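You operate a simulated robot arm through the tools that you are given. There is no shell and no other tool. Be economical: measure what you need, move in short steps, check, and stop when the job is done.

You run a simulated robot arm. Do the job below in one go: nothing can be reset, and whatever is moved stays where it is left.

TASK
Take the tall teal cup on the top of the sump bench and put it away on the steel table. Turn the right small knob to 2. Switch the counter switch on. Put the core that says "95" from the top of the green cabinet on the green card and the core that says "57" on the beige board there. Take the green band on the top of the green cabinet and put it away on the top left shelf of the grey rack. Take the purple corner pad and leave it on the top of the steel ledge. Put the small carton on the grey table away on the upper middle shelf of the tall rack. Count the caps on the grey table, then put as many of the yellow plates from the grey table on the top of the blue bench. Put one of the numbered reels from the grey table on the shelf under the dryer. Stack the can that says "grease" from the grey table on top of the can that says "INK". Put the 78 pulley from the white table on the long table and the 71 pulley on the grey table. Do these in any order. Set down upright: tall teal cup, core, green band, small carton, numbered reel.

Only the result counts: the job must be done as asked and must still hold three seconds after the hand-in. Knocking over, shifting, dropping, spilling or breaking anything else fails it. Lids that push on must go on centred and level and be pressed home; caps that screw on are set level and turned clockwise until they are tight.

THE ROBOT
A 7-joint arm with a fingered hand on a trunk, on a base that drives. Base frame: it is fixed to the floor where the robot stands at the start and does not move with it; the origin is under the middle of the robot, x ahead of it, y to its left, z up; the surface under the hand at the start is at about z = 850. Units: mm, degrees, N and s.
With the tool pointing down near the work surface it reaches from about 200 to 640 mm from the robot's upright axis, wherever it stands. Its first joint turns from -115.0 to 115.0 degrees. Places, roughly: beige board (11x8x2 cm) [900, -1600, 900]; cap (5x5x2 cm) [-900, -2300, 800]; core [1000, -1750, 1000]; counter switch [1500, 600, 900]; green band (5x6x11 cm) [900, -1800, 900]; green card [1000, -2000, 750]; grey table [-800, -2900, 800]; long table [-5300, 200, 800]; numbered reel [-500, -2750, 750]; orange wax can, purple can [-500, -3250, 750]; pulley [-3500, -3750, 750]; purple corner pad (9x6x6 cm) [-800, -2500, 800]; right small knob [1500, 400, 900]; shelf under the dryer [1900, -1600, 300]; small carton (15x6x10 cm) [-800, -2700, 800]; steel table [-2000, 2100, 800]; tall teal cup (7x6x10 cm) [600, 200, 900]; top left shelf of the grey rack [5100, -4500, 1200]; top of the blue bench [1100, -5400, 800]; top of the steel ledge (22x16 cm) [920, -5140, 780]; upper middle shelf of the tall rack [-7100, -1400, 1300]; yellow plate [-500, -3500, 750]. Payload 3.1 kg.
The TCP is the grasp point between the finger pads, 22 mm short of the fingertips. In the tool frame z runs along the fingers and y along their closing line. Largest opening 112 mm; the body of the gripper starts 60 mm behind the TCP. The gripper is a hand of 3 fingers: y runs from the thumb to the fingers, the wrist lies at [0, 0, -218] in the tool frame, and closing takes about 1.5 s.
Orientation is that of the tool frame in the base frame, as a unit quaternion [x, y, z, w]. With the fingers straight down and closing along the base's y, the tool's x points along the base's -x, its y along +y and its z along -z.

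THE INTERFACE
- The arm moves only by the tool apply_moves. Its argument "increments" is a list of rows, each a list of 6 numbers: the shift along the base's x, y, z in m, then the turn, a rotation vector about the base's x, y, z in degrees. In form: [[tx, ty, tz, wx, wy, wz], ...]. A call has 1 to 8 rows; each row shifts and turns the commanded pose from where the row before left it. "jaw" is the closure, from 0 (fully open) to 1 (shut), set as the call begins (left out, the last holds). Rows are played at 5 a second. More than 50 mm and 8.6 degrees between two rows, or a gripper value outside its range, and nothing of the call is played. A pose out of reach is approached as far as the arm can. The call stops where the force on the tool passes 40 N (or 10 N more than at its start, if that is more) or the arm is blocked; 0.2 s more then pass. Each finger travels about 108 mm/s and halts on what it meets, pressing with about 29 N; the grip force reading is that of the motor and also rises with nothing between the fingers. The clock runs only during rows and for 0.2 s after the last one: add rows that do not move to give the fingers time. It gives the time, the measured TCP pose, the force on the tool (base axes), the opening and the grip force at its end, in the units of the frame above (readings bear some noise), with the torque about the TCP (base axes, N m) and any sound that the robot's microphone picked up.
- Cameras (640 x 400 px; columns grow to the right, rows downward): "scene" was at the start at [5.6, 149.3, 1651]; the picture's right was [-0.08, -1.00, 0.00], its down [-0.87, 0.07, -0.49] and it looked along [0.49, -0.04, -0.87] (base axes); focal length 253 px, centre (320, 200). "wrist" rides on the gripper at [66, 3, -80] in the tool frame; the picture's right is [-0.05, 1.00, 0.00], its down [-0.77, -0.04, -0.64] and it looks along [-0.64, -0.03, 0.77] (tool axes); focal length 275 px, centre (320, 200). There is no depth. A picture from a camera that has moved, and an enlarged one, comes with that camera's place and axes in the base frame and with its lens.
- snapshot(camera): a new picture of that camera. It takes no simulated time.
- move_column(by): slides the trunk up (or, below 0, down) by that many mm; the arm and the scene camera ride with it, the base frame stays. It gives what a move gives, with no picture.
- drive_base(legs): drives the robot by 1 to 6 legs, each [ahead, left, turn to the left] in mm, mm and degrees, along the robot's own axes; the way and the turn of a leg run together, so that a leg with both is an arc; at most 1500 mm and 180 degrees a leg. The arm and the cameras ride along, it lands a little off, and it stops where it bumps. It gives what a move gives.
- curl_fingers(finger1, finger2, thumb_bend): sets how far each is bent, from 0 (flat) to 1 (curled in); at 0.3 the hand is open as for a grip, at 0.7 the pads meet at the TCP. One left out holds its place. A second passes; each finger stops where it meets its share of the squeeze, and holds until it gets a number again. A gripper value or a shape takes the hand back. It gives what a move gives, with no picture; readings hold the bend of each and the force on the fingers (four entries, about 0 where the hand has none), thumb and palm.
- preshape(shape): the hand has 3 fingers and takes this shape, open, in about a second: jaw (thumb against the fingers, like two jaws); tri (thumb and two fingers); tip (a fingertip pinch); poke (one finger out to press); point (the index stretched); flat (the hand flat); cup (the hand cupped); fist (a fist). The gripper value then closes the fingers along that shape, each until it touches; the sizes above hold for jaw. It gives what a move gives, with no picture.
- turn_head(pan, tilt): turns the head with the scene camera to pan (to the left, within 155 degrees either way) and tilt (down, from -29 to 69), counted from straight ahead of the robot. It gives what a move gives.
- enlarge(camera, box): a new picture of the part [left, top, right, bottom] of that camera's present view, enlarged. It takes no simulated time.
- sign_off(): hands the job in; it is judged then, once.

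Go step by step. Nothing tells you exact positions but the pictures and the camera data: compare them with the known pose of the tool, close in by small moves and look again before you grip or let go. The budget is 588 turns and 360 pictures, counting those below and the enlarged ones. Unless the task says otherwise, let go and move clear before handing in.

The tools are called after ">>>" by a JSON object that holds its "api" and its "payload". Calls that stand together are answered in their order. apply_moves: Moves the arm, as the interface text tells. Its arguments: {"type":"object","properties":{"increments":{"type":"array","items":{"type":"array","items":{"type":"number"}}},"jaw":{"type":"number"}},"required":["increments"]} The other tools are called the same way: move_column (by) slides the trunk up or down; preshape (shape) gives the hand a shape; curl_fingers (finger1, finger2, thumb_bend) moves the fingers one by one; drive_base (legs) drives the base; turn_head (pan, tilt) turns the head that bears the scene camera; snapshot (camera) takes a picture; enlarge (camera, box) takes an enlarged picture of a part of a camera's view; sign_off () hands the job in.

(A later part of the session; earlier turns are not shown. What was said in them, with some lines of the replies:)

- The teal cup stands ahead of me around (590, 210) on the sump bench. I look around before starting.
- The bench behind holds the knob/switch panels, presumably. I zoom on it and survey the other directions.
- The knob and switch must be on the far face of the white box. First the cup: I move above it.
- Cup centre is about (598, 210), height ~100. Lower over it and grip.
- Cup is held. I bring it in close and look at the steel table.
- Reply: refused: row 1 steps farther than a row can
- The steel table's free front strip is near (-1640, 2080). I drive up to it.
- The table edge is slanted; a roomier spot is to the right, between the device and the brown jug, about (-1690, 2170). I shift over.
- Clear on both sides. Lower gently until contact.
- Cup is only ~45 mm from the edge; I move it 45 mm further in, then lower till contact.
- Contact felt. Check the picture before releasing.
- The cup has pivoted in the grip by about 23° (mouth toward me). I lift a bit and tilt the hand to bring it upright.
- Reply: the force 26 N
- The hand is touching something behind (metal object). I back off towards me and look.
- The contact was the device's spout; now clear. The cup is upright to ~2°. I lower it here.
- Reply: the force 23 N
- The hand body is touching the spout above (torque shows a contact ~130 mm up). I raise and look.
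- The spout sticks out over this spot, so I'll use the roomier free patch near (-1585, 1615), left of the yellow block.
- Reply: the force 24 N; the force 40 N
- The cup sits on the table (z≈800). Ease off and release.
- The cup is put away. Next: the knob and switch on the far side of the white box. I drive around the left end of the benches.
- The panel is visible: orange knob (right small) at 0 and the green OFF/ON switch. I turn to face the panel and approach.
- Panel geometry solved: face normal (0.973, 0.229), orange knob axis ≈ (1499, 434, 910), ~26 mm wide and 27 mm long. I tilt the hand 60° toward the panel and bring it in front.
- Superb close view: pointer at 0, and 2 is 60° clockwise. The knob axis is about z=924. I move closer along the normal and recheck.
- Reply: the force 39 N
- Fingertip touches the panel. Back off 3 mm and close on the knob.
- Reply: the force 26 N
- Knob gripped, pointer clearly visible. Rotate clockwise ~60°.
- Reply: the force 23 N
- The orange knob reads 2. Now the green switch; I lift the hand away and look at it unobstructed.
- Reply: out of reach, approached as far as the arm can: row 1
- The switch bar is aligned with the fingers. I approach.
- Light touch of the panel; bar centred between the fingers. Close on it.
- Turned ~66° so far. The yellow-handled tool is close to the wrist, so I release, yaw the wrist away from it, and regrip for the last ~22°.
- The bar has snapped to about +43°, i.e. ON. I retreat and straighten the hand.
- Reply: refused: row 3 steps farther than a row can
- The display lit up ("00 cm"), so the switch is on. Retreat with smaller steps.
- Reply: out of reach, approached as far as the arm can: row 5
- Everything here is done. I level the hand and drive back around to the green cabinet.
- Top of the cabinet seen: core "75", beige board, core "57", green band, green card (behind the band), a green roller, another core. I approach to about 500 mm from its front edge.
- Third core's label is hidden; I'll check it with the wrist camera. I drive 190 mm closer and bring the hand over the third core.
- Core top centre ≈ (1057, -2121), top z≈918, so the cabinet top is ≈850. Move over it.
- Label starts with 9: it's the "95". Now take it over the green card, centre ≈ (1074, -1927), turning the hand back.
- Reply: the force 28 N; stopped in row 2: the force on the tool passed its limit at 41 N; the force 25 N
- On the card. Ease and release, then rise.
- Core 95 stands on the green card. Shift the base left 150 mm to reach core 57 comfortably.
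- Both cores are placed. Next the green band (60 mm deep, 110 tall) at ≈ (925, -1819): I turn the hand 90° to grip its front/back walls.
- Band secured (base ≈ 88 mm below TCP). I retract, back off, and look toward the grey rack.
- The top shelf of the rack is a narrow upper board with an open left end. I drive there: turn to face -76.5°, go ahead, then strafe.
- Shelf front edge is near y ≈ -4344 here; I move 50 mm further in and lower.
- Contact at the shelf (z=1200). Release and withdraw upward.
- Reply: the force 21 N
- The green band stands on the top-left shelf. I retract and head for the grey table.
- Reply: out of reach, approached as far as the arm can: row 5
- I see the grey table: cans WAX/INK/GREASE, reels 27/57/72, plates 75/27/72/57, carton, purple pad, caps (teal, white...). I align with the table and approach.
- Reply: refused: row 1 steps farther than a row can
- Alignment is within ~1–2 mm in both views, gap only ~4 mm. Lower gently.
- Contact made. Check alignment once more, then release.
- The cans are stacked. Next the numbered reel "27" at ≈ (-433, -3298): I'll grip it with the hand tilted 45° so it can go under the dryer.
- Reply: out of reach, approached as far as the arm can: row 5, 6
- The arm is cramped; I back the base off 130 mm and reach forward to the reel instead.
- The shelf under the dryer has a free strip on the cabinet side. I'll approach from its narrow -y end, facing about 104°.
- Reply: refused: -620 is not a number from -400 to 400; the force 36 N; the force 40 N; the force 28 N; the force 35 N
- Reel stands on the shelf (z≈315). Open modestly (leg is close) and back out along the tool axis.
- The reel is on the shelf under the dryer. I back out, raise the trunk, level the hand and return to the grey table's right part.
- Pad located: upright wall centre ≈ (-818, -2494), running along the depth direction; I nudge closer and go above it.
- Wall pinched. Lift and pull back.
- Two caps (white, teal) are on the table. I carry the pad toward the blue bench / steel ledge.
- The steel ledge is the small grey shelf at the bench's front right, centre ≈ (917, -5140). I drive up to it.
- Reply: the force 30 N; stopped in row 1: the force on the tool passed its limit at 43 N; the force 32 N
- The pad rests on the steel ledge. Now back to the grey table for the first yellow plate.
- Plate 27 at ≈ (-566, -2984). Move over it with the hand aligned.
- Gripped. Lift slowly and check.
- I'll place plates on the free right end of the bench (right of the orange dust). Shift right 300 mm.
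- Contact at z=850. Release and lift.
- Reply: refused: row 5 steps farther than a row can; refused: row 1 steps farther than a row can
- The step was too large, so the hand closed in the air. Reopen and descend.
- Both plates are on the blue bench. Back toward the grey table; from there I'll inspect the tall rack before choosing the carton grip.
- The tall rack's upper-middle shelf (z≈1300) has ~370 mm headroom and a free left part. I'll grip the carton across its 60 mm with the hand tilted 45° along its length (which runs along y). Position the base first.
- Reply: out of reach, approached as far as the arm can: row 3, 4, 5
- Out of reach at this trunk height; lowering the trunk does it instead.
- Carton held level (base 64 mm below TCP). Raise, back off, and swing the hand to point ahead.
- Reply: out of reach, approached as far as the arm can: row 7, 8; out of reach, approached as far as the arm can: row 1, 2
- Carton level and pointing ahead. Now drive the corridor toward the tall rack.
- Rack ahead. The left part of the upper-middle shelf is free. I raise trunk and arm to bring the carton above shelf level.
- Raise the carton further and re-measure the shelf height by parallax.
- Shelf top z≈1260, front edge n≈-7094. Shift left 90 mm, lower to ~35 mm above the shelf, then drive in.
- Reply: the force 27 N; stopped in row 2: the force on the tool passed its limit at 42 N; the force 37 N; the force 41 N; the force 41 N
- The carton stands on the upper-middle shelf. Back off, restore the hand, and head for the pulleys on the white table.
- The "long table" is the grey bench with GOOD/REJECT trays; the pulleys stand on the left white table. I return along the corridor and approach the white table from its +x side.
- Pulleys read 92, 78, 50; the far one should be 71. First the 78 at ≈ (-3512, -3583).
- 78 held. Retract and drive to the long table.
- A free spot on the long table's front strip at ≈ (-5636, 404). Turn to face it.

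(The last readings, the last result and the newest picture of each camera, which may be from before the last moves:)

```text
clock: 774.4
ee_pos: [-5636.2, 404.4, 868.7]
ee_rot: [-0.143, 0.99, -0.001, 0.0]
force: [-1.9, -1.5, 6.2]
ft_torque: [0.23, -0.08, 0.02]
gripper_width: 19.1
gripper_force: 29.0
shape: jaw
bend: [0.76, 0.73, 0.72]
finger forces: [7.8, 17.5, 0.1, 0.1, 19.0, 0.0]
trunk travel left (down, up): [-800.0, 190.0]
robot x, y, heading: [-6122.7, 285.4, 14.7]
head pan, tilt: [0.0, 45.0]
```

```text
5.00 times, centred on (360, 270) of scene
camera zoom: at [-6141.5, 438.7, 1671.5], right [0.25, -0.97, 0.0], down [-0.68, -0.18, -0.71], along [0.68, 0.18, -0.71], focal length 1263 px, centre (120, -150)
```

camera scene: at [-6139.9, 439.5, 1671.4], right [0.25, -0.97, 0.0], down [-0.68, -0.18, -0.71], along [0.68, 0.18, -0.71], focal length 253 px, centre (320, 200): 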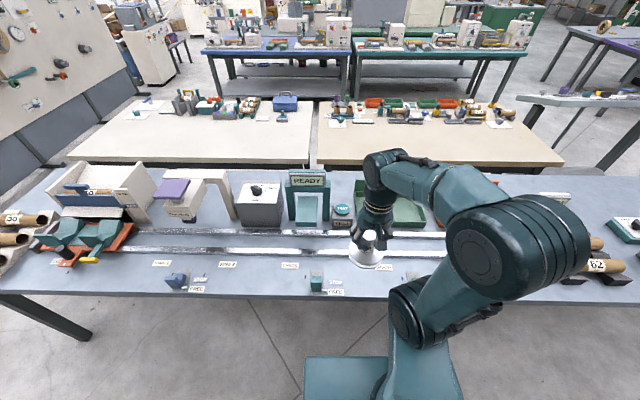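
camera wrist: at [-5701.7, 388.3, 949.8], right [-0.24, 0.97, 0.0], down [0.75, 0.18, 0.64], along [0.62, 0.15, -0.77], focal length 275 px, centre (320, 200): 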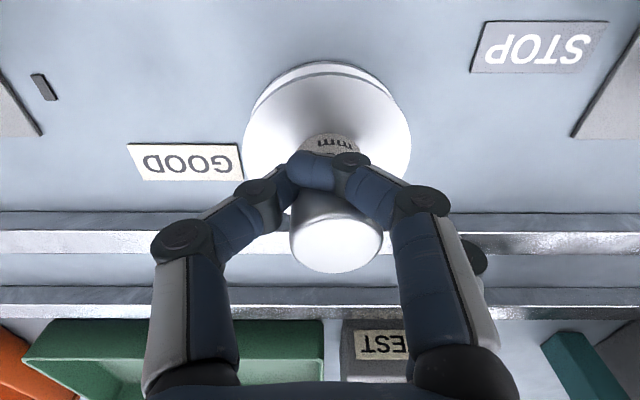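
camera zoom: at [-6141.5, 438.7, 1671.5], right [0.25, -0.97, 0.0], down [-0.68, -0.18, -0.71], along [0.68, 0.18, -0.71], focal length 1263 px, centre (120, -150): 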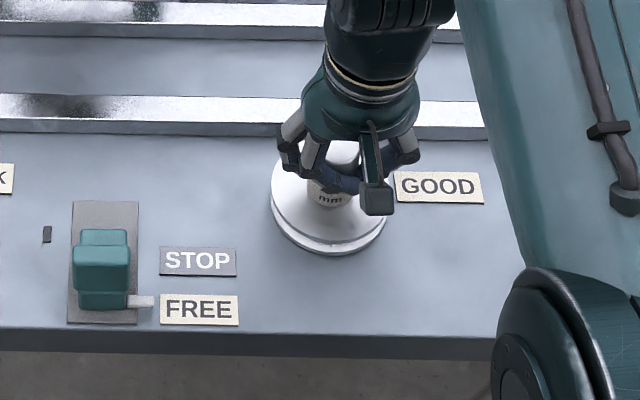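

>>> {"api": "apply_moves", "payload": {"increments": [[0, 0, -0.003, 0, 0, 0], [0, 0, 0, 0, 0, 0]]}}

>>> {"api": "apply_moves", "payload": {"increments": [[0, 0, 0, 0, 0, 0], [0, 0, 0, 0, 0, 0], [0, 0, 0, 0, 0, 0], [0, 0, 0, 0, 0, 0]], "jaw": 0.3}}

>>> {"api": "apply_moves", "payload": {"increments": [[0, 0, 0, 0, 0, 0], [0, 0, 0, 0, 0, 0], [0, 0, 0.03, 0, 0, 0], [0, 0, 0.045, 0, 0, 0], [0, 0, 0.045, 0, 0, 0], [0, 0, 0.045, 0, 0, 0], [0, 0, 0.045, 0, 0, 0]], "jaw": 0}}

>>> {"api": "enlarge", "payload": {"camera": "scene", "box": [300, 220, 400, 310]}}

>>> {"api": "snapshot", "payload": {"camera": "wrist"}}

```text
clock: 775.0
ee_pos: [-5636.5, 402.8, 867.1]
ee_rot: [-0.143, 0.99, 0.0, 0.001]
force: [-0.2, -3.0, 8.2]
ft_torque: [0.31, -0.1, 0.04]
gripper_width: 19.4
gripper_force: 29.2
shape: jaw
bend: [0.76, 0.73, 0.72]
finger forces: [8.2, 18.0, 0.0, 0.0, 20.6, 0.1]
trunk travel left (down, up): [-800.0, 190.0]
robot x, y, heading: [-6122.6, 281.6, 14.6]
head pan, tilt: [0.0, 45.0]
```

```text
clock: 776.0
ee_pos: [-5634.2, 404.1, 866.0]
ee_rot: [-0.142, 0.99, -0.002, 0.0]
force: [-0.3, 0.2, 0.2]
ft_torque: [0.0, -0.01, -0.02]
gripper_width: 78.3
gripper_force: 0.0
shape: jaw
bend: [0.67, 0.67, 0.64]
finger forces: [0.0, 0.1, 0.1, 0.0, 0.0, 0.0]
trunk travel left (down, up): [-800.0, 190.0]
robot x, y, heading: [-6119.6, 285.2, 14.9]
head pan, tilt: [0.0, 45.0]
```

```text
clock: 777.6
ee_pos: [-5635.4, 402.5, 1078.7]
ee_rot: [-0.144, 0.99, -0.001, 0.0]
force: [-0.4, 0.3, 0.5]
ft_torque: [-0.01, 0.02, 0.02]
gripper_width: 111.8
gripper_force: 0.0
shape: jaw
bend: [0.3, 0.3, 0.3]
finger forces: [0.0, 0.0, 0.0, 0.0, 0.0, 0.0]
trunk travel left (down, up): [-800.0, 190.0]
robot x, y, heading: [-6120.1, 285.5, 14.9]
head pan, tilt: [0.0, 45.0]
```

```text
4.44 times, centred on (350, 265) of scene
camera zoom: at [-6141.2, 439.0, 1671.4], right [0.25, -0.97, 0.0], down [-0.68, -0.18, -0.71], along [0.68, 0.18, -0.71], focal length 1123 px, centre (187, -89)
```

zoom: 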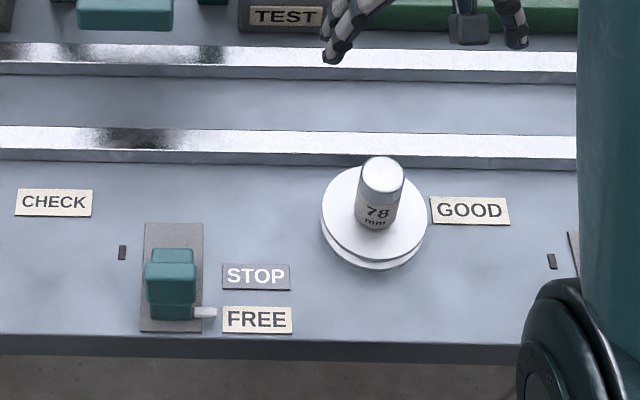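

```text
113 pictures are left
camera wrist: at [-5700.4, 388.0, 1160.0], right [-0.24, 0.97, 0.0], down [0.75, 0.18, 0.64], along [0.62, 0.15, -0.77], focal length 275 px, centre (320, 200)
```

wrist: 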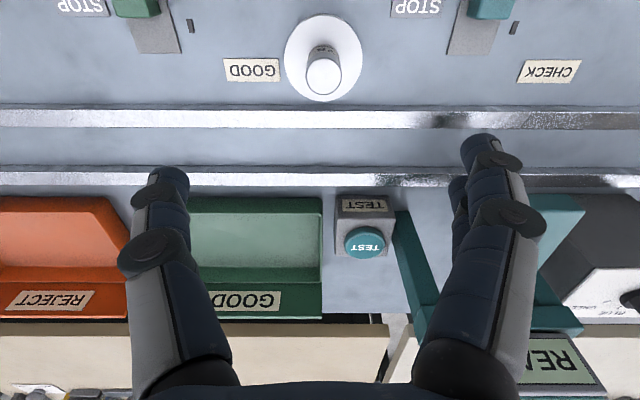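

Pulley 78 is on the long table. Now retract and go to the white table's far (left) end for 71.

>>> {"api": "apply_moves", "payload": {"increments": [[-0.04, -0.01, 0.025, 0, 0, 0], [-0.04, -0.01, 0.025, 0, 0, 0], [-0.04, -0.01, 0.025, 0, 0, 0], [-0.03, -0.01, 0.025, 0, 0, 0]]}}

>>> {"api": "drive_base", "payload": {"legs": [[-150, 0, 0], [0, 0, 88.8], [-1450, 60, 0], [-1450, 0, 0]]}}

>>> {"api": "drive_base", "payload": {"legs": [[0, -1300, 0], [0, -1250, 0], [-1250, 0, 0]]}}

>>> {"api": "turn_head", "payload": {"pan": 60, "tilt": 30}}

>>> {"api": "snapshot", "payload": {"camera": "scene"}}

```text
clock: 778.6
ee_pos: [-5785.0, 358.8, 1175.8]
ee_rot: [-0.142, 0.99, 0.001, 0.0]
force: [-0.4, 0.3, 0.5]
ft_torque: [0.02, -0.03, -0.01]
gripper_width: 111.9
gripper_force: 0.1
shape: jaw
bend: [0.3, 0.3, 0.3]
finger forces: [0.1, 0.0, 0.0, 0.1, 0.0, 0.0]
trunk travel left (down, up): [-800.0, 190.0]
robot x, y, heading: [-6124.8, 285.0, 14.6]
head pan, tilt: [0.0, 45.0]
```

```text
clock: 797.4
ee_pos: [-5819.4, -2290.8, 1176.8]
ee_rot: [0.783, -0.622, 0.0, -0.001]
force: [0.1, -0.3, 0.5]
ft_torque: [-0.02, 0.03, 0.03]
gripper_width: 111.8
gripper_force: 0.1
shape: jaw
bend: [0.3, 0.3, 0.3]
finger forces: [0.0, 0.1, 0.0, 0.0, 0.0, 0.1]
trunk travel left (down, up): [-800.0, 190.0]
robot x, y, heading: [-5760.5, -2630.6, 101.4]
head pan, tilt: [0.0, 45.0]
```

```text
clock: 815.9
ee_pos: [-3082.4, -3048.1, 1175.2]
ee_rot: [0.774, -0.633, 0.0, -0.001]
force: [-0.6, -0.2, -0.5]
ft_torque: [0.03, -0.01, -0.02]
gripper_width: 112.0
gripper_force: 0.0
shape: jaw
bend: [0.3, 0.3, 0.3]
finger forces: [0.0, 0.0, 0.1, 0.0, 0.0, 0.0]
trunk travel left (down, up): [-800.0, 190.0]
robot x, y, heading: [-3037.0, -3390.7, 100.0]
head pan, tilt: [0.0, 45.0]
```

```text
clock: 817.2
ee_pos: [-3083.2, -3049.5, 1175.4]
ee_rot: [0.775, -0.632, 0.001, -0.001]
force: [-0.2, -0.1, 0.1]
ft_torque: [-0.01, 0.0, 0.0]
gripper_width: 111.7
gripper_force: 0.1
shape: jaw
bend: [0.3, 0.3, 0.3]
finger forces: [0.0, 0.0, 0.1, 0.0, 0.1, 0.0]
trunk travel left (down, up): [-800.0, 190.0]
robot x, y, heading: [-3032.1, -3393.4, 99.9]
head pan, tilt: [60.0, 30.0]
```

```text
112 pictures are left
camera scene: at [-3260.3, -3444.7, 1694.0], right [0.35, 0.94, 0.0], down [0.47, -0.17, -0.87], along [-0.81, 0.3, -0.5], focal length 253 px, centre (320, 200)
```

scene: 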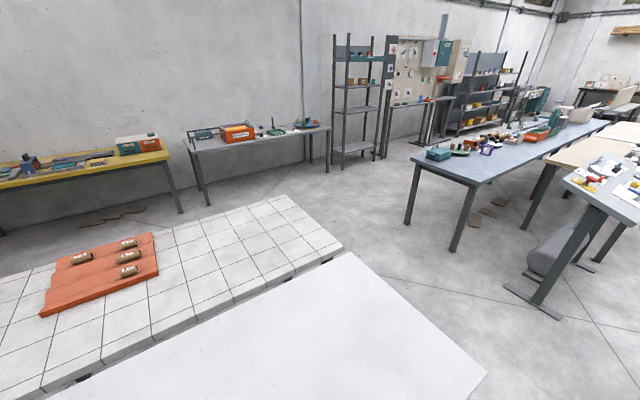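

>>> {"api": "drive_base", "payload": {"legs": [[0, -150, 3.7], [-1150, 0, 0]]}}

>>> {"api": "turn_head", "payload": {"pan": 60, "tilt": 40}}

>>> {"api": "snapshot", "payload": {"camera": "scene"}}

```text
clock: 824.0
ee_pos: [-2694.3, -4136.8, 1175.2]
ee_rot: [0.795, -0.607, 0.001, -0.001]
force: [-0.9, -0.1, -0.7]
ft_torque: [-0.02, -0.03, 0.0]
gripper_width: 112.0
gripper_force: 0.2
shape: jaw
bend: [0.3, 0.3, 0.3]
finger forces: [0.0, 0.0, 0.0, 0.0, 0.1, 0.1]
trunk travel left (down, up): [-800.0, 190.0]
robot x, y, heading: [-2620.1, -4476.0, 103.6]
head pan, tilt: [60.0, 30.0]
```

```text
clock: 824.7
ee_pos: [-2694.3, -4138.0, 1176.2]
ee_rot: [0.795, -0.607, 0.0, -0.001]
force: [0.1, 0.3, 0.4]
ft_torque: [0.02, 0.0, 0.01]
gripper_width: 111.8
gripper_force: 0.2
shape: jaw
bend: [0.3, 0.3, 0.3]
finger forces: [0.1, 0.0, 0.2, 0.0, 0.0, 0.1]
trunk travel left (down, up): [-800.0, 190.0]
robot x, y, heading: [-2626.0, -4476.8, 103.7]
head pan, tilt: [60.0, 40.0]
```

```text
111 pictures are left
camera scene: at [-2838.0, -4546.3, 1678.7], right [0.28, 0.96, 0.0], down [0.62, -0.18, -0.77], along [-0.74, 0.22, -0.64], focal length 253 px, centre (320, 200)
```

scene: 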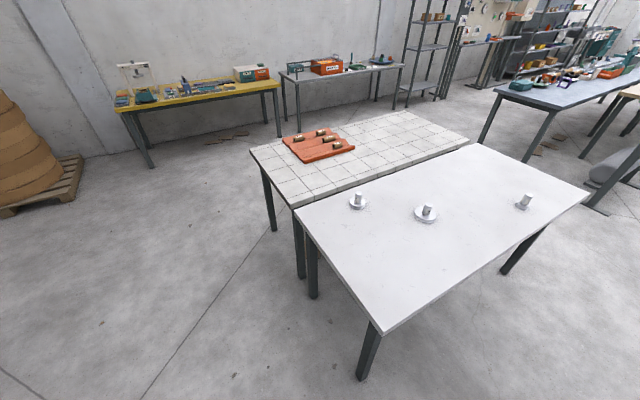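

>>> {"api": "enlarge", "payload": {"camera": "scene", "box": [340, 180, 380, 220]}}

>>> {"api": "drive_base", "payload": {"legs": [[0, 985, 0]]}}

>>> {"api": "turn_head", "payload": {"pan": 0, "tilt": 45}}

>>> {"api": "snapshot", "payload": {"camera": "scene"}}

>>> {"api": "snapshot", "payload": {"camera": "wrist"}}

```text
10.00 times, centred on (360, 200) of scene
camera zoom: at [-2838.0, -4546.3, 1678.7], right [0.28, 0.96, 0.0], down [0.62, -0.18, -0.77], along [-0.74, 0.22, -0.64], focal length 2526 px, centre (-80, 200)
```

zoom: 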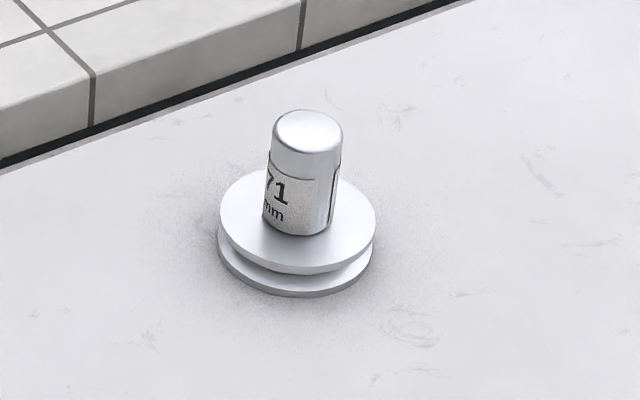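

```text
clock: 829.8
ee_pos: [-3656.1, -4373.4, 1174.9]
ee_rot: [0.796, -0.605, 0.002, 0.0]
force: [-0.1, 0.4, 0.8]
ft_torque: [-0.02, 0.02, -0.02]
gripper_width: 112.0
gripper_force: 0.1
shape: jaw
bend: [0.3, 0.3, 0.3]
finger forces: [0.0, 0.0, 0.0, 0.0, 0.0, 0.0]
trunk travel left (down, up): [-800.0, 190.0]
robot x, y, heading: [-3583.9, -4715.7, 103.9]
head pan, tilt: [60.0, 40.0]
```

```text
clock: 831.1
ee_pos: [-3654.6, -4373.7, 1175.1]
ee_rot: [0.796, -0.605, 0.0, -0.002]
force: [0.4, 0.1, 0.0]
ft_torque: [0.01, -0.04, 0.01]
gripper_width: 112.0
gripper_force: 0.1
shape: jaw
bend: [0.3, 0.3, 0.3]
finger forces: [0.1, 0.0, 0.1, 0.0, 0.1, 0.0]
trunk travel left (down, up): [-800.0, 190.0]
robot x, y, heading: [-3584.0, -4711.2, 103.7]
head pan, tilt: [0.0, 45.0]
```

```text
109 pictures are left
camera scene: at [-3737.1, -4727.3, 1671.4], right [0.97, 0.24, 0.0], down [0.17, -0.69, -0.71], along [-0.17, 0.69, -0.71], focal length 253 px, centre (320, 200)
```

scene: 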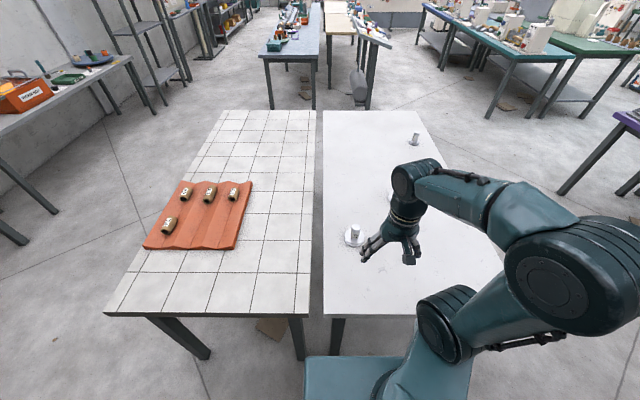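

```text
108 pictures are left
camera wrist: at [-3642.2, -4438.0, 1256.2], right [-0.97, -0.22, 0.0], down [-0.17, 0.75, 0.64], along [-0.14, 0.62, -0.77], focal length 275 px, centre (320, 200)
```

wrist: 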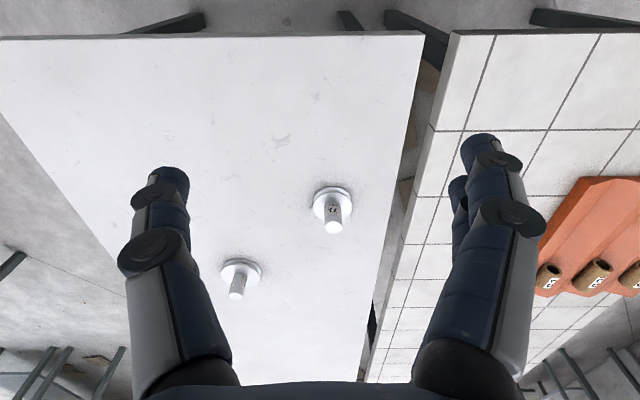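

71 confirmed. Move closer and over it.

>>> {"api": "drive_base", "payload": {"legs": [[60, 80, 0]]}}

>>> {"api": "preshape", "payload": {"shape": "tri"}}

>>> {"api": "snapshot", "payload": {"camera": "wrist"}}

```text
clock: 832.3
ee_pos: [-3749.3, -4335.2, 1175.6]
ee_rot: [0.795, -0.606, 0.001, -0.001]
force: [0.6, 0.0, -0.1]
ft_torque: [-0.03, 0.0, 0.03]
gripper_width: 111.7
gripper_force: 0.0
shape: jaw
bend: [0.3, 0.3, 0.3]
finger forces: [0.0, 0.0, 0.1, 0.1, 0.1, 0.1]
trunk travel left (down, up): [-800.0, 190.0]
robot x, y, heading: [-3679.7, -4674.7, 103.9]
head pan, tilt: [0.0, 45.0]
```

```text
clock: 833.2
ee_pos: [-3748.0, -4334.2, 1176.1]
ee_rot: [0.796, -0.606, 0.001, -0.001]
force: [0.4, 0.4, -0.1]
ft_torque: [-0.03, 0.03, 0.01]
gripper_width: 111.9
gripper_force: 0.0
shape: tri
bend: [0.3, 0.3, 0.3]
finger forces: [0.0, 0.0, 0.0, 0.0, 0.0, 0.0]
trunk travel left (down, up): [-800.0, 190.0]
robot x, y, heading: [-3680.8, -4671.7, 103.6]
head pan, tilt: [0.0, 45.0]
```

```text
107 pictures are left
camera wrist: at [-3734.8, -4399.6, 1256.2], right [-0.98, -0.22, 0.0], down [-0.17, 0.75, 0.64], along [-0.14, 0.62, -0.77], focal length 275 px, centre (320, 200)
```

wrist: 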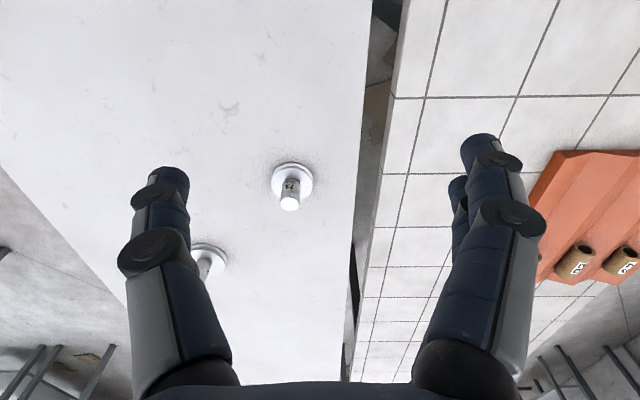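

>>> {"api": "apply_moves", "payload": {"increments": [[0, 0.042, 0, 0, 0, 0], [0, 0.042, 0, 0, 0, 0], [0, 0.042, 0, 0, 0, 0], [0, 0.042, 0, 0, 0, 0], [-0.002, 0.042, 0, 0, 0, 0], [0, 0.04, -0.02, 0, 0, 0], [0, 0, -0.05, 0, 0, 0], [0, 0, -0.05, 0, 0, 0]]}}

>>> {"api": "snapshot", "payload": {"camera": "wrist"}}

```text
clock: 835.0
ee_pos: [-3749.5, -4081.8, 1054.3]
ee_rot: [0.796, -0.606, 0.002, 0.0]
force: [-0.7, 0.0, 0.3]
ft_torque: [-0.02, 0.02, -0.02]
gripper_width: 111.9
gripper_force: 0.0
shape: tri
bend: [0.3, 0.3, 0.3]
finger forces: [0.0, 0.1, 0.1, 0.0, 0.0, 0.0]
trunk travel left (down, up): [-800.0, 190.0]
robot x, y, heading: [-3675.3, -4673.2, 103.7]
head pan, tilt: [0.0, 45.0]
```

```text
106 pictures are left
camera wrist: at [-3735.3, -4146.9, 1134.8], right [-0.98, -0.22, 0.0], down [-0.17, 0.75, 0.63], along [-0.14, 0.62, -0.77], focal length 275 px, centre (320, 200)
```

wrist: 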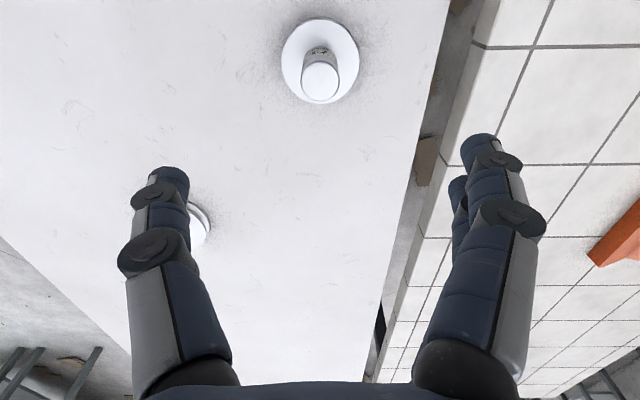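

>>> {"api": "apply_moves", "payload": {"increments": [[-0.002, 0.004, -0.045, 0, 0, 0], [0, 0, -0.045, 0, 0, 0], [0, 0, -0.045, 0, 0, 0], [0, 0, -0.045, 0, 0, 0], [0, 0, -0.006, 0, 0, 0], [0, 0, 0, 0, 0, 0]]}}

>>> {"api": "snapshot", "payload": {"camera": "wrist"}}

>>> {"api": "apply_moves", "payload": {"increments": [[0, 0, 0, 0, 0, 0], [0, 0, 0, 0, 0, 0], [0, 0, 0, 0, 0, 0], [0, 0, 0, 0, 0, 0], [0, 0, 0, 0, 0, 0], [0, 0, 0, 0, 0, 0], [0, 0, 0, 0, 0, 0], [0, 0, 0, 0, 0, 0]], "jaw": 1}}

>>> {"api": "snapshot", "payload": {"camera": "wrist"}}

```text
clock: 836.4
ee_pos: [-3752.6, -4081.6, 868.2]
ee_rot: [0.796, -0.606, 0.0, 0.0]
force: [0.6, 0.2, -0.2]
ft_torque: [-0.05, -0.01, 0.02]
gripper_width: 111.8
gripper_force: 0.0
shape: tri
bend: [0.3, 0.3, 0.3]
finger forces: [0.0, 0.0, 0.0, 0.0, 0.1, 0.0]
trunk travel left (down, up): [-800.0, 190.0]
robot x, y, heading: [-3678.4, -4672.6, 103.8]
head pan, tilt: [0.0, 45.0]
```

```text
105 pictures are left
camera wrist: at [-3738.6, -4145.0, 949.0], right [-0.98, -0.22, 0.0], down [-0.17, 0.75, 0.64], along [-0.14, 0.62, -0.77], focal length 275 px, centre (320, 200)
```

wrist: 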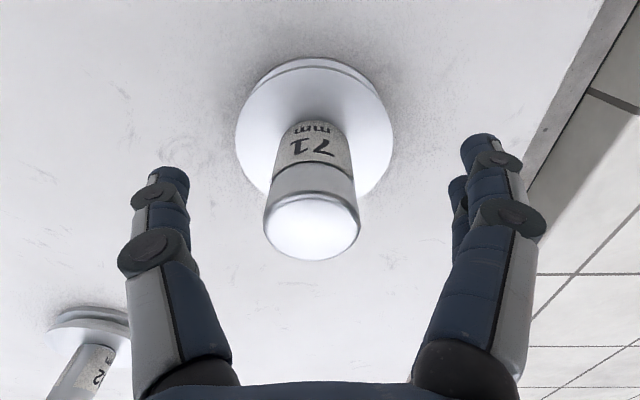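

```text
clock: 838.2
ee_pos: [-3751.7, -4080.0, 868.3]
ee_rot: [0.795, -0.606, 0.001, 0.0]
force: [0.2, 0.7, 0.6]
ft_torque: [0.01, 0.0, 0.01]
gripper_width: 23.9
gripper_force: 29.3
shape: tri
bend: [0.72, 0.73, 0.7]
finger forces: [10.9, 14.4, 0.0, 0.0, 24.6, 0.0]
trunk travel left (down, up): [-800.0, 190.0]
robot x, y, heading: [-3676.3, -4676.2, 103.8]
head pan, tilt: [0.0, 45.0]
```

```text
104 pictures are left
camera wrist: at [-3738.6, -4145.1, 949.2], right [-0.98, -0.22, 0.0], down [-0.17, 0.75, 0.64], along [-0.14, 0.62, -0.77], focal length 275 px, centre (320, 200)
```

wrist: 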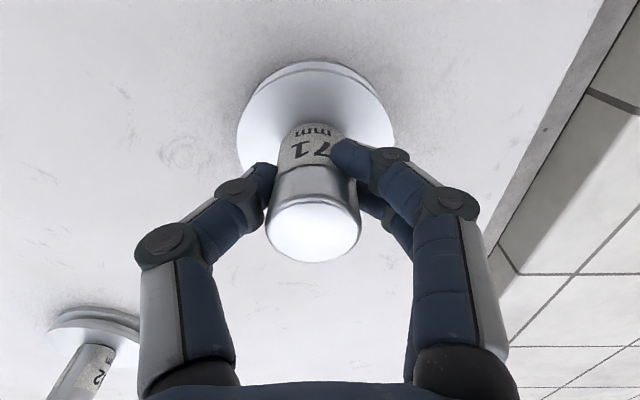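

Hub sits toward finger 2; regrip 5 mm further ahead for a more balanced hold.

>>> {"api": "apply_moves", "payload": {"increments": [[0, 0, 0, 0, 0, 0], [0, 0, 0, 0, 0, 0], [0, 0, 0, 0, 0, 0], [-0.0013, 0.0055, 0, 0, 0, 0], [0, 0, 0, 0, 0, 0]], "jaw": 0.45}}

>>> {"api": "apply_moves", "payload": {"increments": [[0, 0, 0, 0, 0, 0], [0, 0, 0, 0, 0, 0], [0, 0, 0, 0, 0, 0], [0, 0, 0, 0, 0, 0], [0, 0, 0, 0, 0, 0], [0, 0, 0, 0, 0, 0]], "jaw": 1}}

```text
clock: 839.4
ee_pos: [-3753.1, -4076.3, 867.2]
ee_rot: [0.796, -0.606, 0.001, -0.002]
force: [0.4, 0.3, -0.1]
ft_torque: [-0.01, 0.03, 0.0]
gripper_width: 61.1
gripper_force: 0.1
shape: tri
bend: [0.72, 0.72, 0.7]
finger forces: [0.1, 0.0, 0.0, 0.0, 0.0, 0.1]
trunk travel left (down, up): [-800.0, 190.0]
robot x, y, heading: [-3678.3, -4672.1, 104.0]
head pan, tilt: [0.0, 45.0]
```

```text
clock: 840.8
ee_pos: [-3753.8, -4075.5, 867.9]
ee_rot: [0.795, -0.606, 0.001, 0.0]
force: [0.6, 0.4, -0.4]
ft_torque: [0.02, -0.01, 0.02]
gripper_width: 26.5
gripper_force: 29.1
shape: tri
bend: [0.73, 0.73, 0.7]
finger forces: [13.0, 13.5, 0.0, 0.0, 25.1, 0.0]
trunk travel left (down, up): [-800.0, 190.0]
robot x, y, heading: [-3675.8, -4671.7, 103.6]
head pan, tilt: [0.0, 45.0]
```

>>> {"api": "apply_moves", "payload": {"increments": [[0, 0, 0.015, 0, 0, 0], [0, 0, 0.03, 0, 0, 0], [0, 0, 0.04, 0, 0, 0], [0, 0, 0.045, 0, 0, 0], [0, 0, 0.045, 0, 0, 0], [0, 0, 0.045, 0, 0, 0], [0, 0, 0.045, 0, 0, 0], [0, 0, 0.04, 0, 0, 0]]}}

>>> {"api": "apply_moves", "payload": {"increments": [[0.008, -0.038, 0, 0, 0, 0], [0.008, -0.038, 0, 0, 0, 0], [0.008, -0.038, 0, 0, 0, 0], [0.008, -0.038, 0, 0, 0, 0], [0.008, -0.038, 0, 0, 0, 0], [0.008, -0.038, 0, 0, 0, 0], [0, 0, 0, 0, 0, 0]]}}

>>> {"api": "drive_base", "payload": {"legs": [[0, -1100, 0], [1240, 0, 0], [1240, 0, 0]]}}

>>> {"api": "snapshot", "payload": {"camera": "wrist"}}

```text
clock: 842.6
ee_pos: [-3751.7, -4076.6, 1175.6]
ee_rot: [0.795, -0.606, 0.001, 0.0]
force: [0.2, -0.2, -1.8]
ft_torque: [-0.02, 0.0, 0.03]
gripper_width: 26.5
gripper_force: 28.7
shape: tri
bend: [0.73, 0.73, 0.7]
finger forces: [13.1, 13.7, 0.1, 0.0, 25.0, 0.1]
trunk travel left (down, up): [-800.0, 190.0]
robot x, y, heading: [-3676.8, -4674.7, 104.0]
head pan, tilt: [0.0, 45.0]
```

```text
clock: 844.2
ee_pos: [-3706.7, -4301.6, 1173.4]
ee_rot: [0.796, -0.606, 0.001, 0.001]
force: [-0.2, 0.9, -1.8]
ft_torque: [-0.03, -0.02, -0.01]
gripper_width: 26.3
gripper_force: 29.3
shape: tri
bend: [0.73, 0.73, 0.7]
finger forces: [13.1, 13.6, 0.1, 0.0, 25.0, 0.1]
trunk travel left (down, up): [-800.0, 190.0]
robot x, y, heading: [-3678.1, -4677.0, 103.8]
head pan, tilt: [0.0, 45.0]
```

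```text
clock: 861.5
ee_pos: [-3364.9, -1663.4, 1172.4]
ee_rot: [0.813, -0.583, 0.002, -0.001]
force: [0.1, 0.4, -1.9]
ft_torque: [0.02, 0.0, -0.02]
gripper_width: 26.3
gripper_force: 28.3
shape: tri
bend: [0.73, 0.73, 0.7]
finger forces: [13.1, 13.6, 0.1, 0.0, 24.9, 0.0]
trunk travel left (down, up): [-800.0, 190.0]
robot x, y, heading: [-3311.3, -2034.3, 107.0]
head pan, tilt: [0.0, 45.0]
```

```text
103 pictures are left
camera wrist: at [-3346.3, -1727.6, 1253.5], right [-0.96, -0.28, 0.0], down [-0.21, 0.74, 0.64], along [-0.17, 0.61, -0.77], focal length 275 px, centre (320, 200)
```

wrist: 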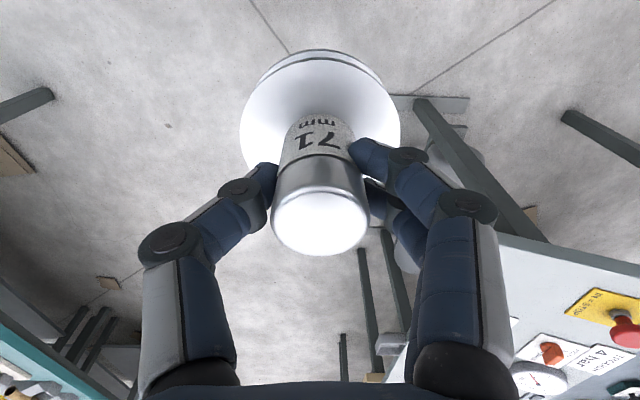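

>>> {"api": "drive_base", "payload": {"legs": [[0, 0, -3.4], [0, -1200, 0], [0, -1200, 0], [0, -1000, 0]]}}

>>> {"api": "drive_base", "payload": {"legs": [[0, 0, 88], [-150, 0, 0], [0, 1300, 0]]}}

>>> {"api": "snapshot", "payload": {"camera": "scene"}}

```text
clock: 878.4
ee_pos: [-39.4, -876.7, 1173.6]
ee_rot: [0.795, -0.606, 0.0, -0.001]
force: [-0.7, 0.4, -1.6]
ft_torque: [0.0, 0.02, 0.02]
gripper_width: 26.3
gripper_force: 29.1
shape: tri
bend: [0.73, 0.73, 0.7]
finger forces: [13.1, 13.7, 0.0, 0.1, 25.1, 0.0]
trunk travel left (down, up): [-800.0, 190.0]
robot x, y, heading: [-8.6, -1249.1, 103.9]
head pan, tilt: [0.0, 45.0]
```

```text
clock: 889.8
ee_pos: [63.9, -2523.0, 1171.9]
ee_rot: [0.991, 0.132, 0.0, -0.001]
force: [-0.1, 0.7, -2.2]
ft_torque: [0.0, -0.02, -0.01]
gripper_width: 26.1
gripper_force: 28.8
shape: tri
bend: [0.73, 0.73, 0.7]
finger forces: [13.0, 13.9, 0.0, 0.0, 25.1, 0.0]
trunk travel left (down, up): [-800.0, 190.0]
robot x, y, heading: [436.8, -2491.7, -166.3]
head pan, tilt: [0.0, 45.0]
```

```text
102 pictures are left
camera scene: at [450.3, -2646.2, 1671.4], right [-0.23, 0.97, 0.0], down [0.69, 0.17, -0.71], along [-0.69, -0.17, -0.71], focal length 253 px, centre (320, 200)
```

scene: 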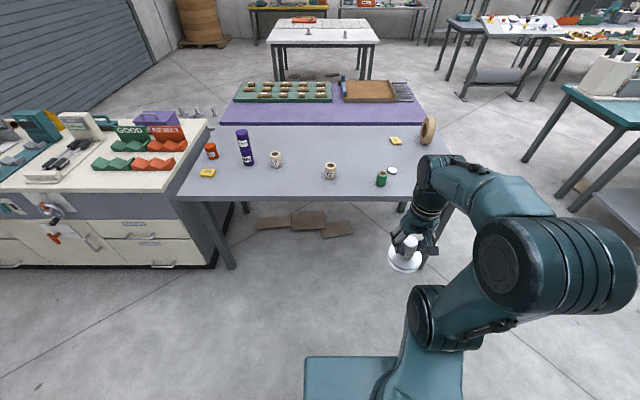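

>>> {"api": "drive_base", "payload": {"legs": [[0, 176, 0], [565, 0, 0]]}}

>>> {"api": "snapshot", "payload": {"camera": "wrist"}}

>>> {"api": "snapshot", "payload": {"camera": "scene"}}

```text
clock: 894.1
ee_pos: [-442.0, -2831.4, 1172.8]
ee_rot: [0.991, 0.135, 0.0, -0.001]
force: [-0.8, 0.7, -1.5]
ft_torque: [-0.04, -0.03, -0.03]
gripper_width: 26.0
gripper_force: 29.1
shape: tri
bend: [0.73, 0.73, 0.7]
finger forces: [13.0, 13.9, 0.0, 0.0, 25.1, 0.1]
trunk travel left (down, up): [-800.0, 190.0]
robot x, y, heading: [-68.9, -2803.3, -166.2]
head pan, tilt: [0.0, 45.0]
```

```text
101 pictures are left
camera wrist: at [-378.8, -2816.3, 1253.5], right [0.22, -0.97, 0.0], down [-0.75, -0.17, 0.64], along [-0.62, -0.14, -0.77], focal length 275 px, centre (320, 200)
```

wrist: 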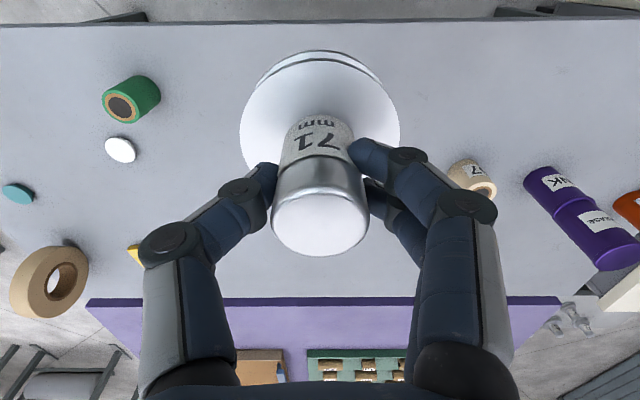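

```text
100 pictures are left
camera scene: at [-54.7, -2952.8, 1671.4], right [-0.24, 0.97, 0.0], down [0.69, 0.17, -0.71], along [-0.69, -0.17, -0.71], focal length 253 px, centre (320, 200)
```

scene: 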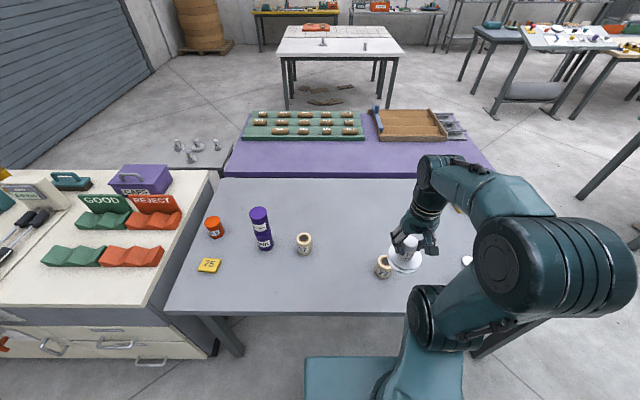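

>>> {"api": "apply_moves", "payload": {"increments": [[-0.0236, -0.0318, 0, 0, 0, 0], [-0.0236, -0.0318, 0, 0, 0, 0], [-0.0236, -0.0318, 0, 0, 0, 0], [-0.0236, -0.0318, 0, 0, 0, 0], [-0.0236, -0.0318, 0, 0, 0, 0], [0, 0, -0.045, 0, 0, 0], [0, 0, -0.045, 0, 0, 0], [0, 0, -0.045, 0, 0, 0]]}}

>>> {"api": "apply_moves", "payload": {"increments": [[0, 0, -0.045, 0, 0, 0], [0, 0, -0.045, 0, 0, 0], [0, 0, -0.03, 0, 0, 0], [0, 0, -0.03, 0, 0, 0], [0, 0, 0, 0, 0, 0]]}}

>>> {"api": "snapshot", "payload": {"camera": "wrist"}}

```text
clock: 895.9
ee_pos: [-559.5, -2987.9, 1038.0]
ee_rot: [0.991, 0.135, 0.001, 0.0]
force: [0.2, 0.3, -1.5]
ft_torque: [-0.03, -0.04, 0.03]
gripper_width: 26.0
gripper_force: 29.0
shape: tri
bend: [0.73, 0.73, 0.7]
finger forces: [12.7, 14.0, 0.0, 0.1, 25.2, 0.1]
trunk travel left (down, up): [-800.0, 190.0]
robot x, y, heading: [-68.8, -2800.0, -166.1]
head pan, tilt: [0.0, 45.0]
```

```text
clock: 897.1
ee_pos: [-559.4, -2989.0, 886.3]
ee_rot: [0.991, 0.134, 0.0, 0.0]
force: [0.1, 0.9, -2.1]
ft_torque: [0.01, 0.0, -0.02]
gripper_width: 25.8
gripper_force: 28.6
shape: tri
bend: [0.73, 0.73, 0.7]
finger forces: [12.8, 14.0, 0.0, 0.1, 25.1, 0.0]
trunk travel left (down, up): [-800.0, 190.0]
robot x, y, heading: [-71.1, -2801.7, -166.4]
head pan, tilt: [0.0, 45.0]
```

```text
99 pictures are left
camera wrist: at [-495.8, -2974.6, 967.9], right [0.22, -0.97, 0.0], down [-0.75, -0.17, 0.64], along [-0.62, -0.14, -0.77], focal length 275 px, centre (320, 200)
```

wrist: 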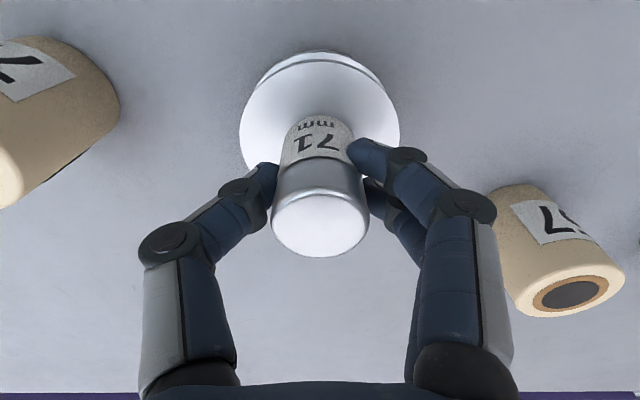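

>>> {"api": "apply_moves", "payload": {"increments": [[0, 0, -0.01, 0, 0, 0], [0, 0, -0.004, 0, 0, 0], [0, 0, 0, 0, 0, 0]]}}

>>> {"api": "apply_moves", "payload": {"increments": [[0, 0, -0.004, 0, 0, 0], [0, 0, 0, 0, 0, 0]]}}

>>> {"api": "apply_moves", "payload": {"increments": [[0, 0, -0.003, 0, 0, 0], [0, 0, 0, 0, 0, 0]]}}

```text
clock: 897.9
ee_pos: [-560.3, -2989.3, 872.0]
ee_rot: [0.991, 0.135, 0.0, -0.001]
force: [0.4, -0.7, -2.2]
ft_torque: [-0.02, -0.06, 0.0]
gripper_width: 26.2
gripper_force: 28.8
shape: tri
bend: [0.73, 0.73, 0.7]
finger forces: [12.8, 14.0, 0.1, 0.1, 25.1, 0.1]
trunk travel left (down, up): [-800.0, 190.0]
robot x, y, heading: [-72.7, -2799.5, -166.1]
head pan, tilt: [0.0, 45.0]
```

```text
clock: 898.5
ee_pos: [-560.2, -2989.7, 870.3]
ee_rot: [0.991, 0.135, 0.0, -0.001]
force: [-0.7, 0.0, -1.4]
ft_torque: [0.04, -0.02, -0.02]
gripper_width: 26.1
gripper_force: 28.7
shape: tri
bend: [0.73, 0.73, 0.7]
finger forces: [12.8, 14.1, 0.0, 0.0, 25.2, 0.0]
trunk travel left (down, up): [-800.0, 190.0]
robot x, y, heading: [-69.4, -2801.7, -166.2]
head pan, tilt: [0.0, 45.0]
```

```text
clock: 899.1
ee_pos: [-560.4, -2988.8, 868.3]
ee_rot: [0.991, 0.134, 0.0, -0.001]
force: [0.1, 0.1, 4.4]
ft_torque: [-0.01, 0.02, 0.03]
gripper_width: 26.1
gripper_force: 29.3
shape: tri
bend: [0.73, 0.73, 0.7]
finger forces: [13.4, 14.6, 0.1, 0.0, 26.2, 0.0]
trunk travel left (down, up): [-800.0, 190.0]
robot x, y, heading: [-71.7, -2798.7, -166.0]
head pan, tilt: [0.0, 45.0]
```

On the table. Release and rise.

>>> {"api": "apply_moves", "payload": {"increments": [[0, 0, 0, 0, 0, 0], [0, 0, 0, 0, 0, 0], [0, 0, 0, 0, 0, 0]], "jaw": 0.35}}

>>> {"api": "apply_moves", "payload": {"increments": [[0, 0, 0.03, 0, 0, 0], [0, 0, 0.045, 0, 0, 0], [0, 0, 0.045, 0, 0, 0], [0, 0, 0.045, 0, 0, 0], [0, 0, 0.045, 0, 0, 0], [0.04, 0.02, 0.02, 0, 0, 0], [0.04, 0.02, 0, 0, 0, 0]]}}

>>> {"api": "drive_base", "payload": {"legs": [[-600, 0, 0]]}}

>>> {"api": "turn_head", "payload": {"pan": 0, "tilt": 33}}

>>> {"api": "enlarge", "payload": {"camera": "scene", "box": [150, 130, 530, 330]}}

```text
clock: 899.9
ee_pos: [-560.2, -2987.8, 867.0]
ee_rot: [0.991, 0.135, 0.0, -0.001]
force: [0.0, -0.3, 0.9]
ft_torque: [-0.04, -0.02, 0.01]
gripper_width: 72.5
gripper_force: 0.0
shape: tri
bend: [0.7, 0.7, 0.67]
finger forces: [0.0, 0.0, 0.0, 0.0, 0.1, 0.0]
trunk travel left (down, up): [-800.0, 190.0]
robot x, y, heading: [-68.5, -2801.7, -166.2]
head pan, tilt: [0.0, 45.0]
```

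```text
clock: 901.5
ee_pos: [-477.9, -2947.7, 1098.6]
ee_rot: [0.991, 0.136, 0.0, 0.0]
force: [0.1, -0.3, 0.2]
ft_torque: [-0.01, 0.0, -0.01]
gripper_width: 72.7
gripper_force: 0.1
shape: tri
bend: [0.7, 0.7, 0.67]
finger forces: [0.0, 0.1, 0.0, 0.0, 0.1, 0.0]
trunk travel left (down, up): [-800.0, 190.0]
robot x, y, heading: [-72.2, -2801.6, -166.2]
head pan, tilt: [0.0, 45.0]
```

```text
clock: 904.9
ee_pos: [99.6, -2803.7, 1097.9]
ee_rot: [0.991, 0.134, -0.001, -0.001]
force: [0.0, -1.1, 0.4]
ft_torque: [0.08, 0.0, -0.04]
gripper_width: 72.7
gripper_force: 0.0
shape: tri
bend: [0.7, 0.7, 0.67]
finger forces: [0.1, 0.0, 0.0, 0.0, 0.0, 0.0]
trunk travel left (down, up): [-800.0, 190.0]
robot x, y, heading: [512.7, -2659.0, -166.4]
head pan, tilt: [0.0, 45.0]
```

```text
clock: 905.6
ee_pos: [101.6, -2805.6, 1097.6]
ee_rot: [0.991, 0.134, 0.0, -0.002]
force: [0.1, -0.5, 0.4]
ft_torque: [-0.03, 0.03, 0.03]
gripper_width: 72.5
gripper_force: 0.0
shape: tri
bend: [0.7, 0.7, 0.67]
finger forces: [0.0, 0.0, 0.1, 0.0, 0.0, 0.0]
trunk travel left (down, up): [-800.0, 190.0]
robot x, y, heading: [511.3, -2660.3, -166.0]
head pan, tilt: [0.0, 33.0]
```

```text
1.68 times, centred on (340, 230) of scene
camera zoom: at [518.6, -2811.9, 1689.2], right [-0.24, 0.97, 0.0], down [0.53, 0.13, -0.84], along [-0.81, -0.2, -0.55], focal length 426 px, centre (286, 150)
```

zoom: 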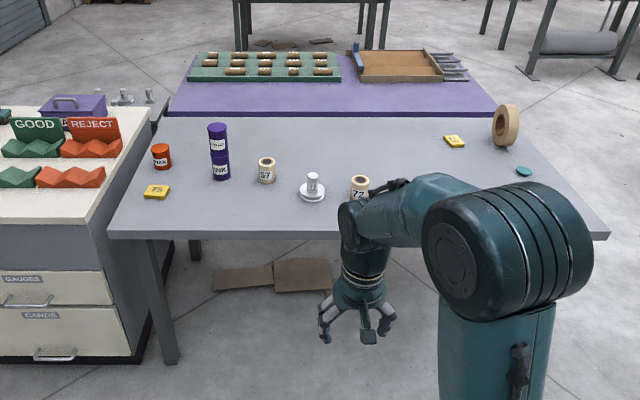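

All tasks are done and the hand is empty and clear of everything. Handing in.

>>> {"api": "sign_off", "payload": {}}

```text
The job is handed in.
```

I did every item on the list and handed the job in; I haven't seen how it was judged.

- **Cup:** the tall teal cup stands on the steel table. On the first attempt the hand pressed against the spout of a machine there (about 20 N), so I set the cup down in a clearer spot.
- **Knob and switch:** the right small knob is at 2. The counter switch is on, and its display lit up.
- **Cores:** "95" is on the green card and "57" is on the beige board. I only read the "9" on the first label; the other two cores read 75 and 57.
- **Green band:** it stands on the top left shelf of the grey rack.
- **Purple pad:** it rests on the steel ledge.
- **Carton:** it stands on the upper middle shelf of the tall rack.
- **Plates:** I counted two caps on the grey table, so plates 27 and 72 are on the blue bench.
- **Reel:** numbered reel 27 stands on the shelf under the dryer.
- **Cans:** "grease" is stacked on "INK".
- **Pulleys:** 78 is on the long table and 71 is on the grey table.
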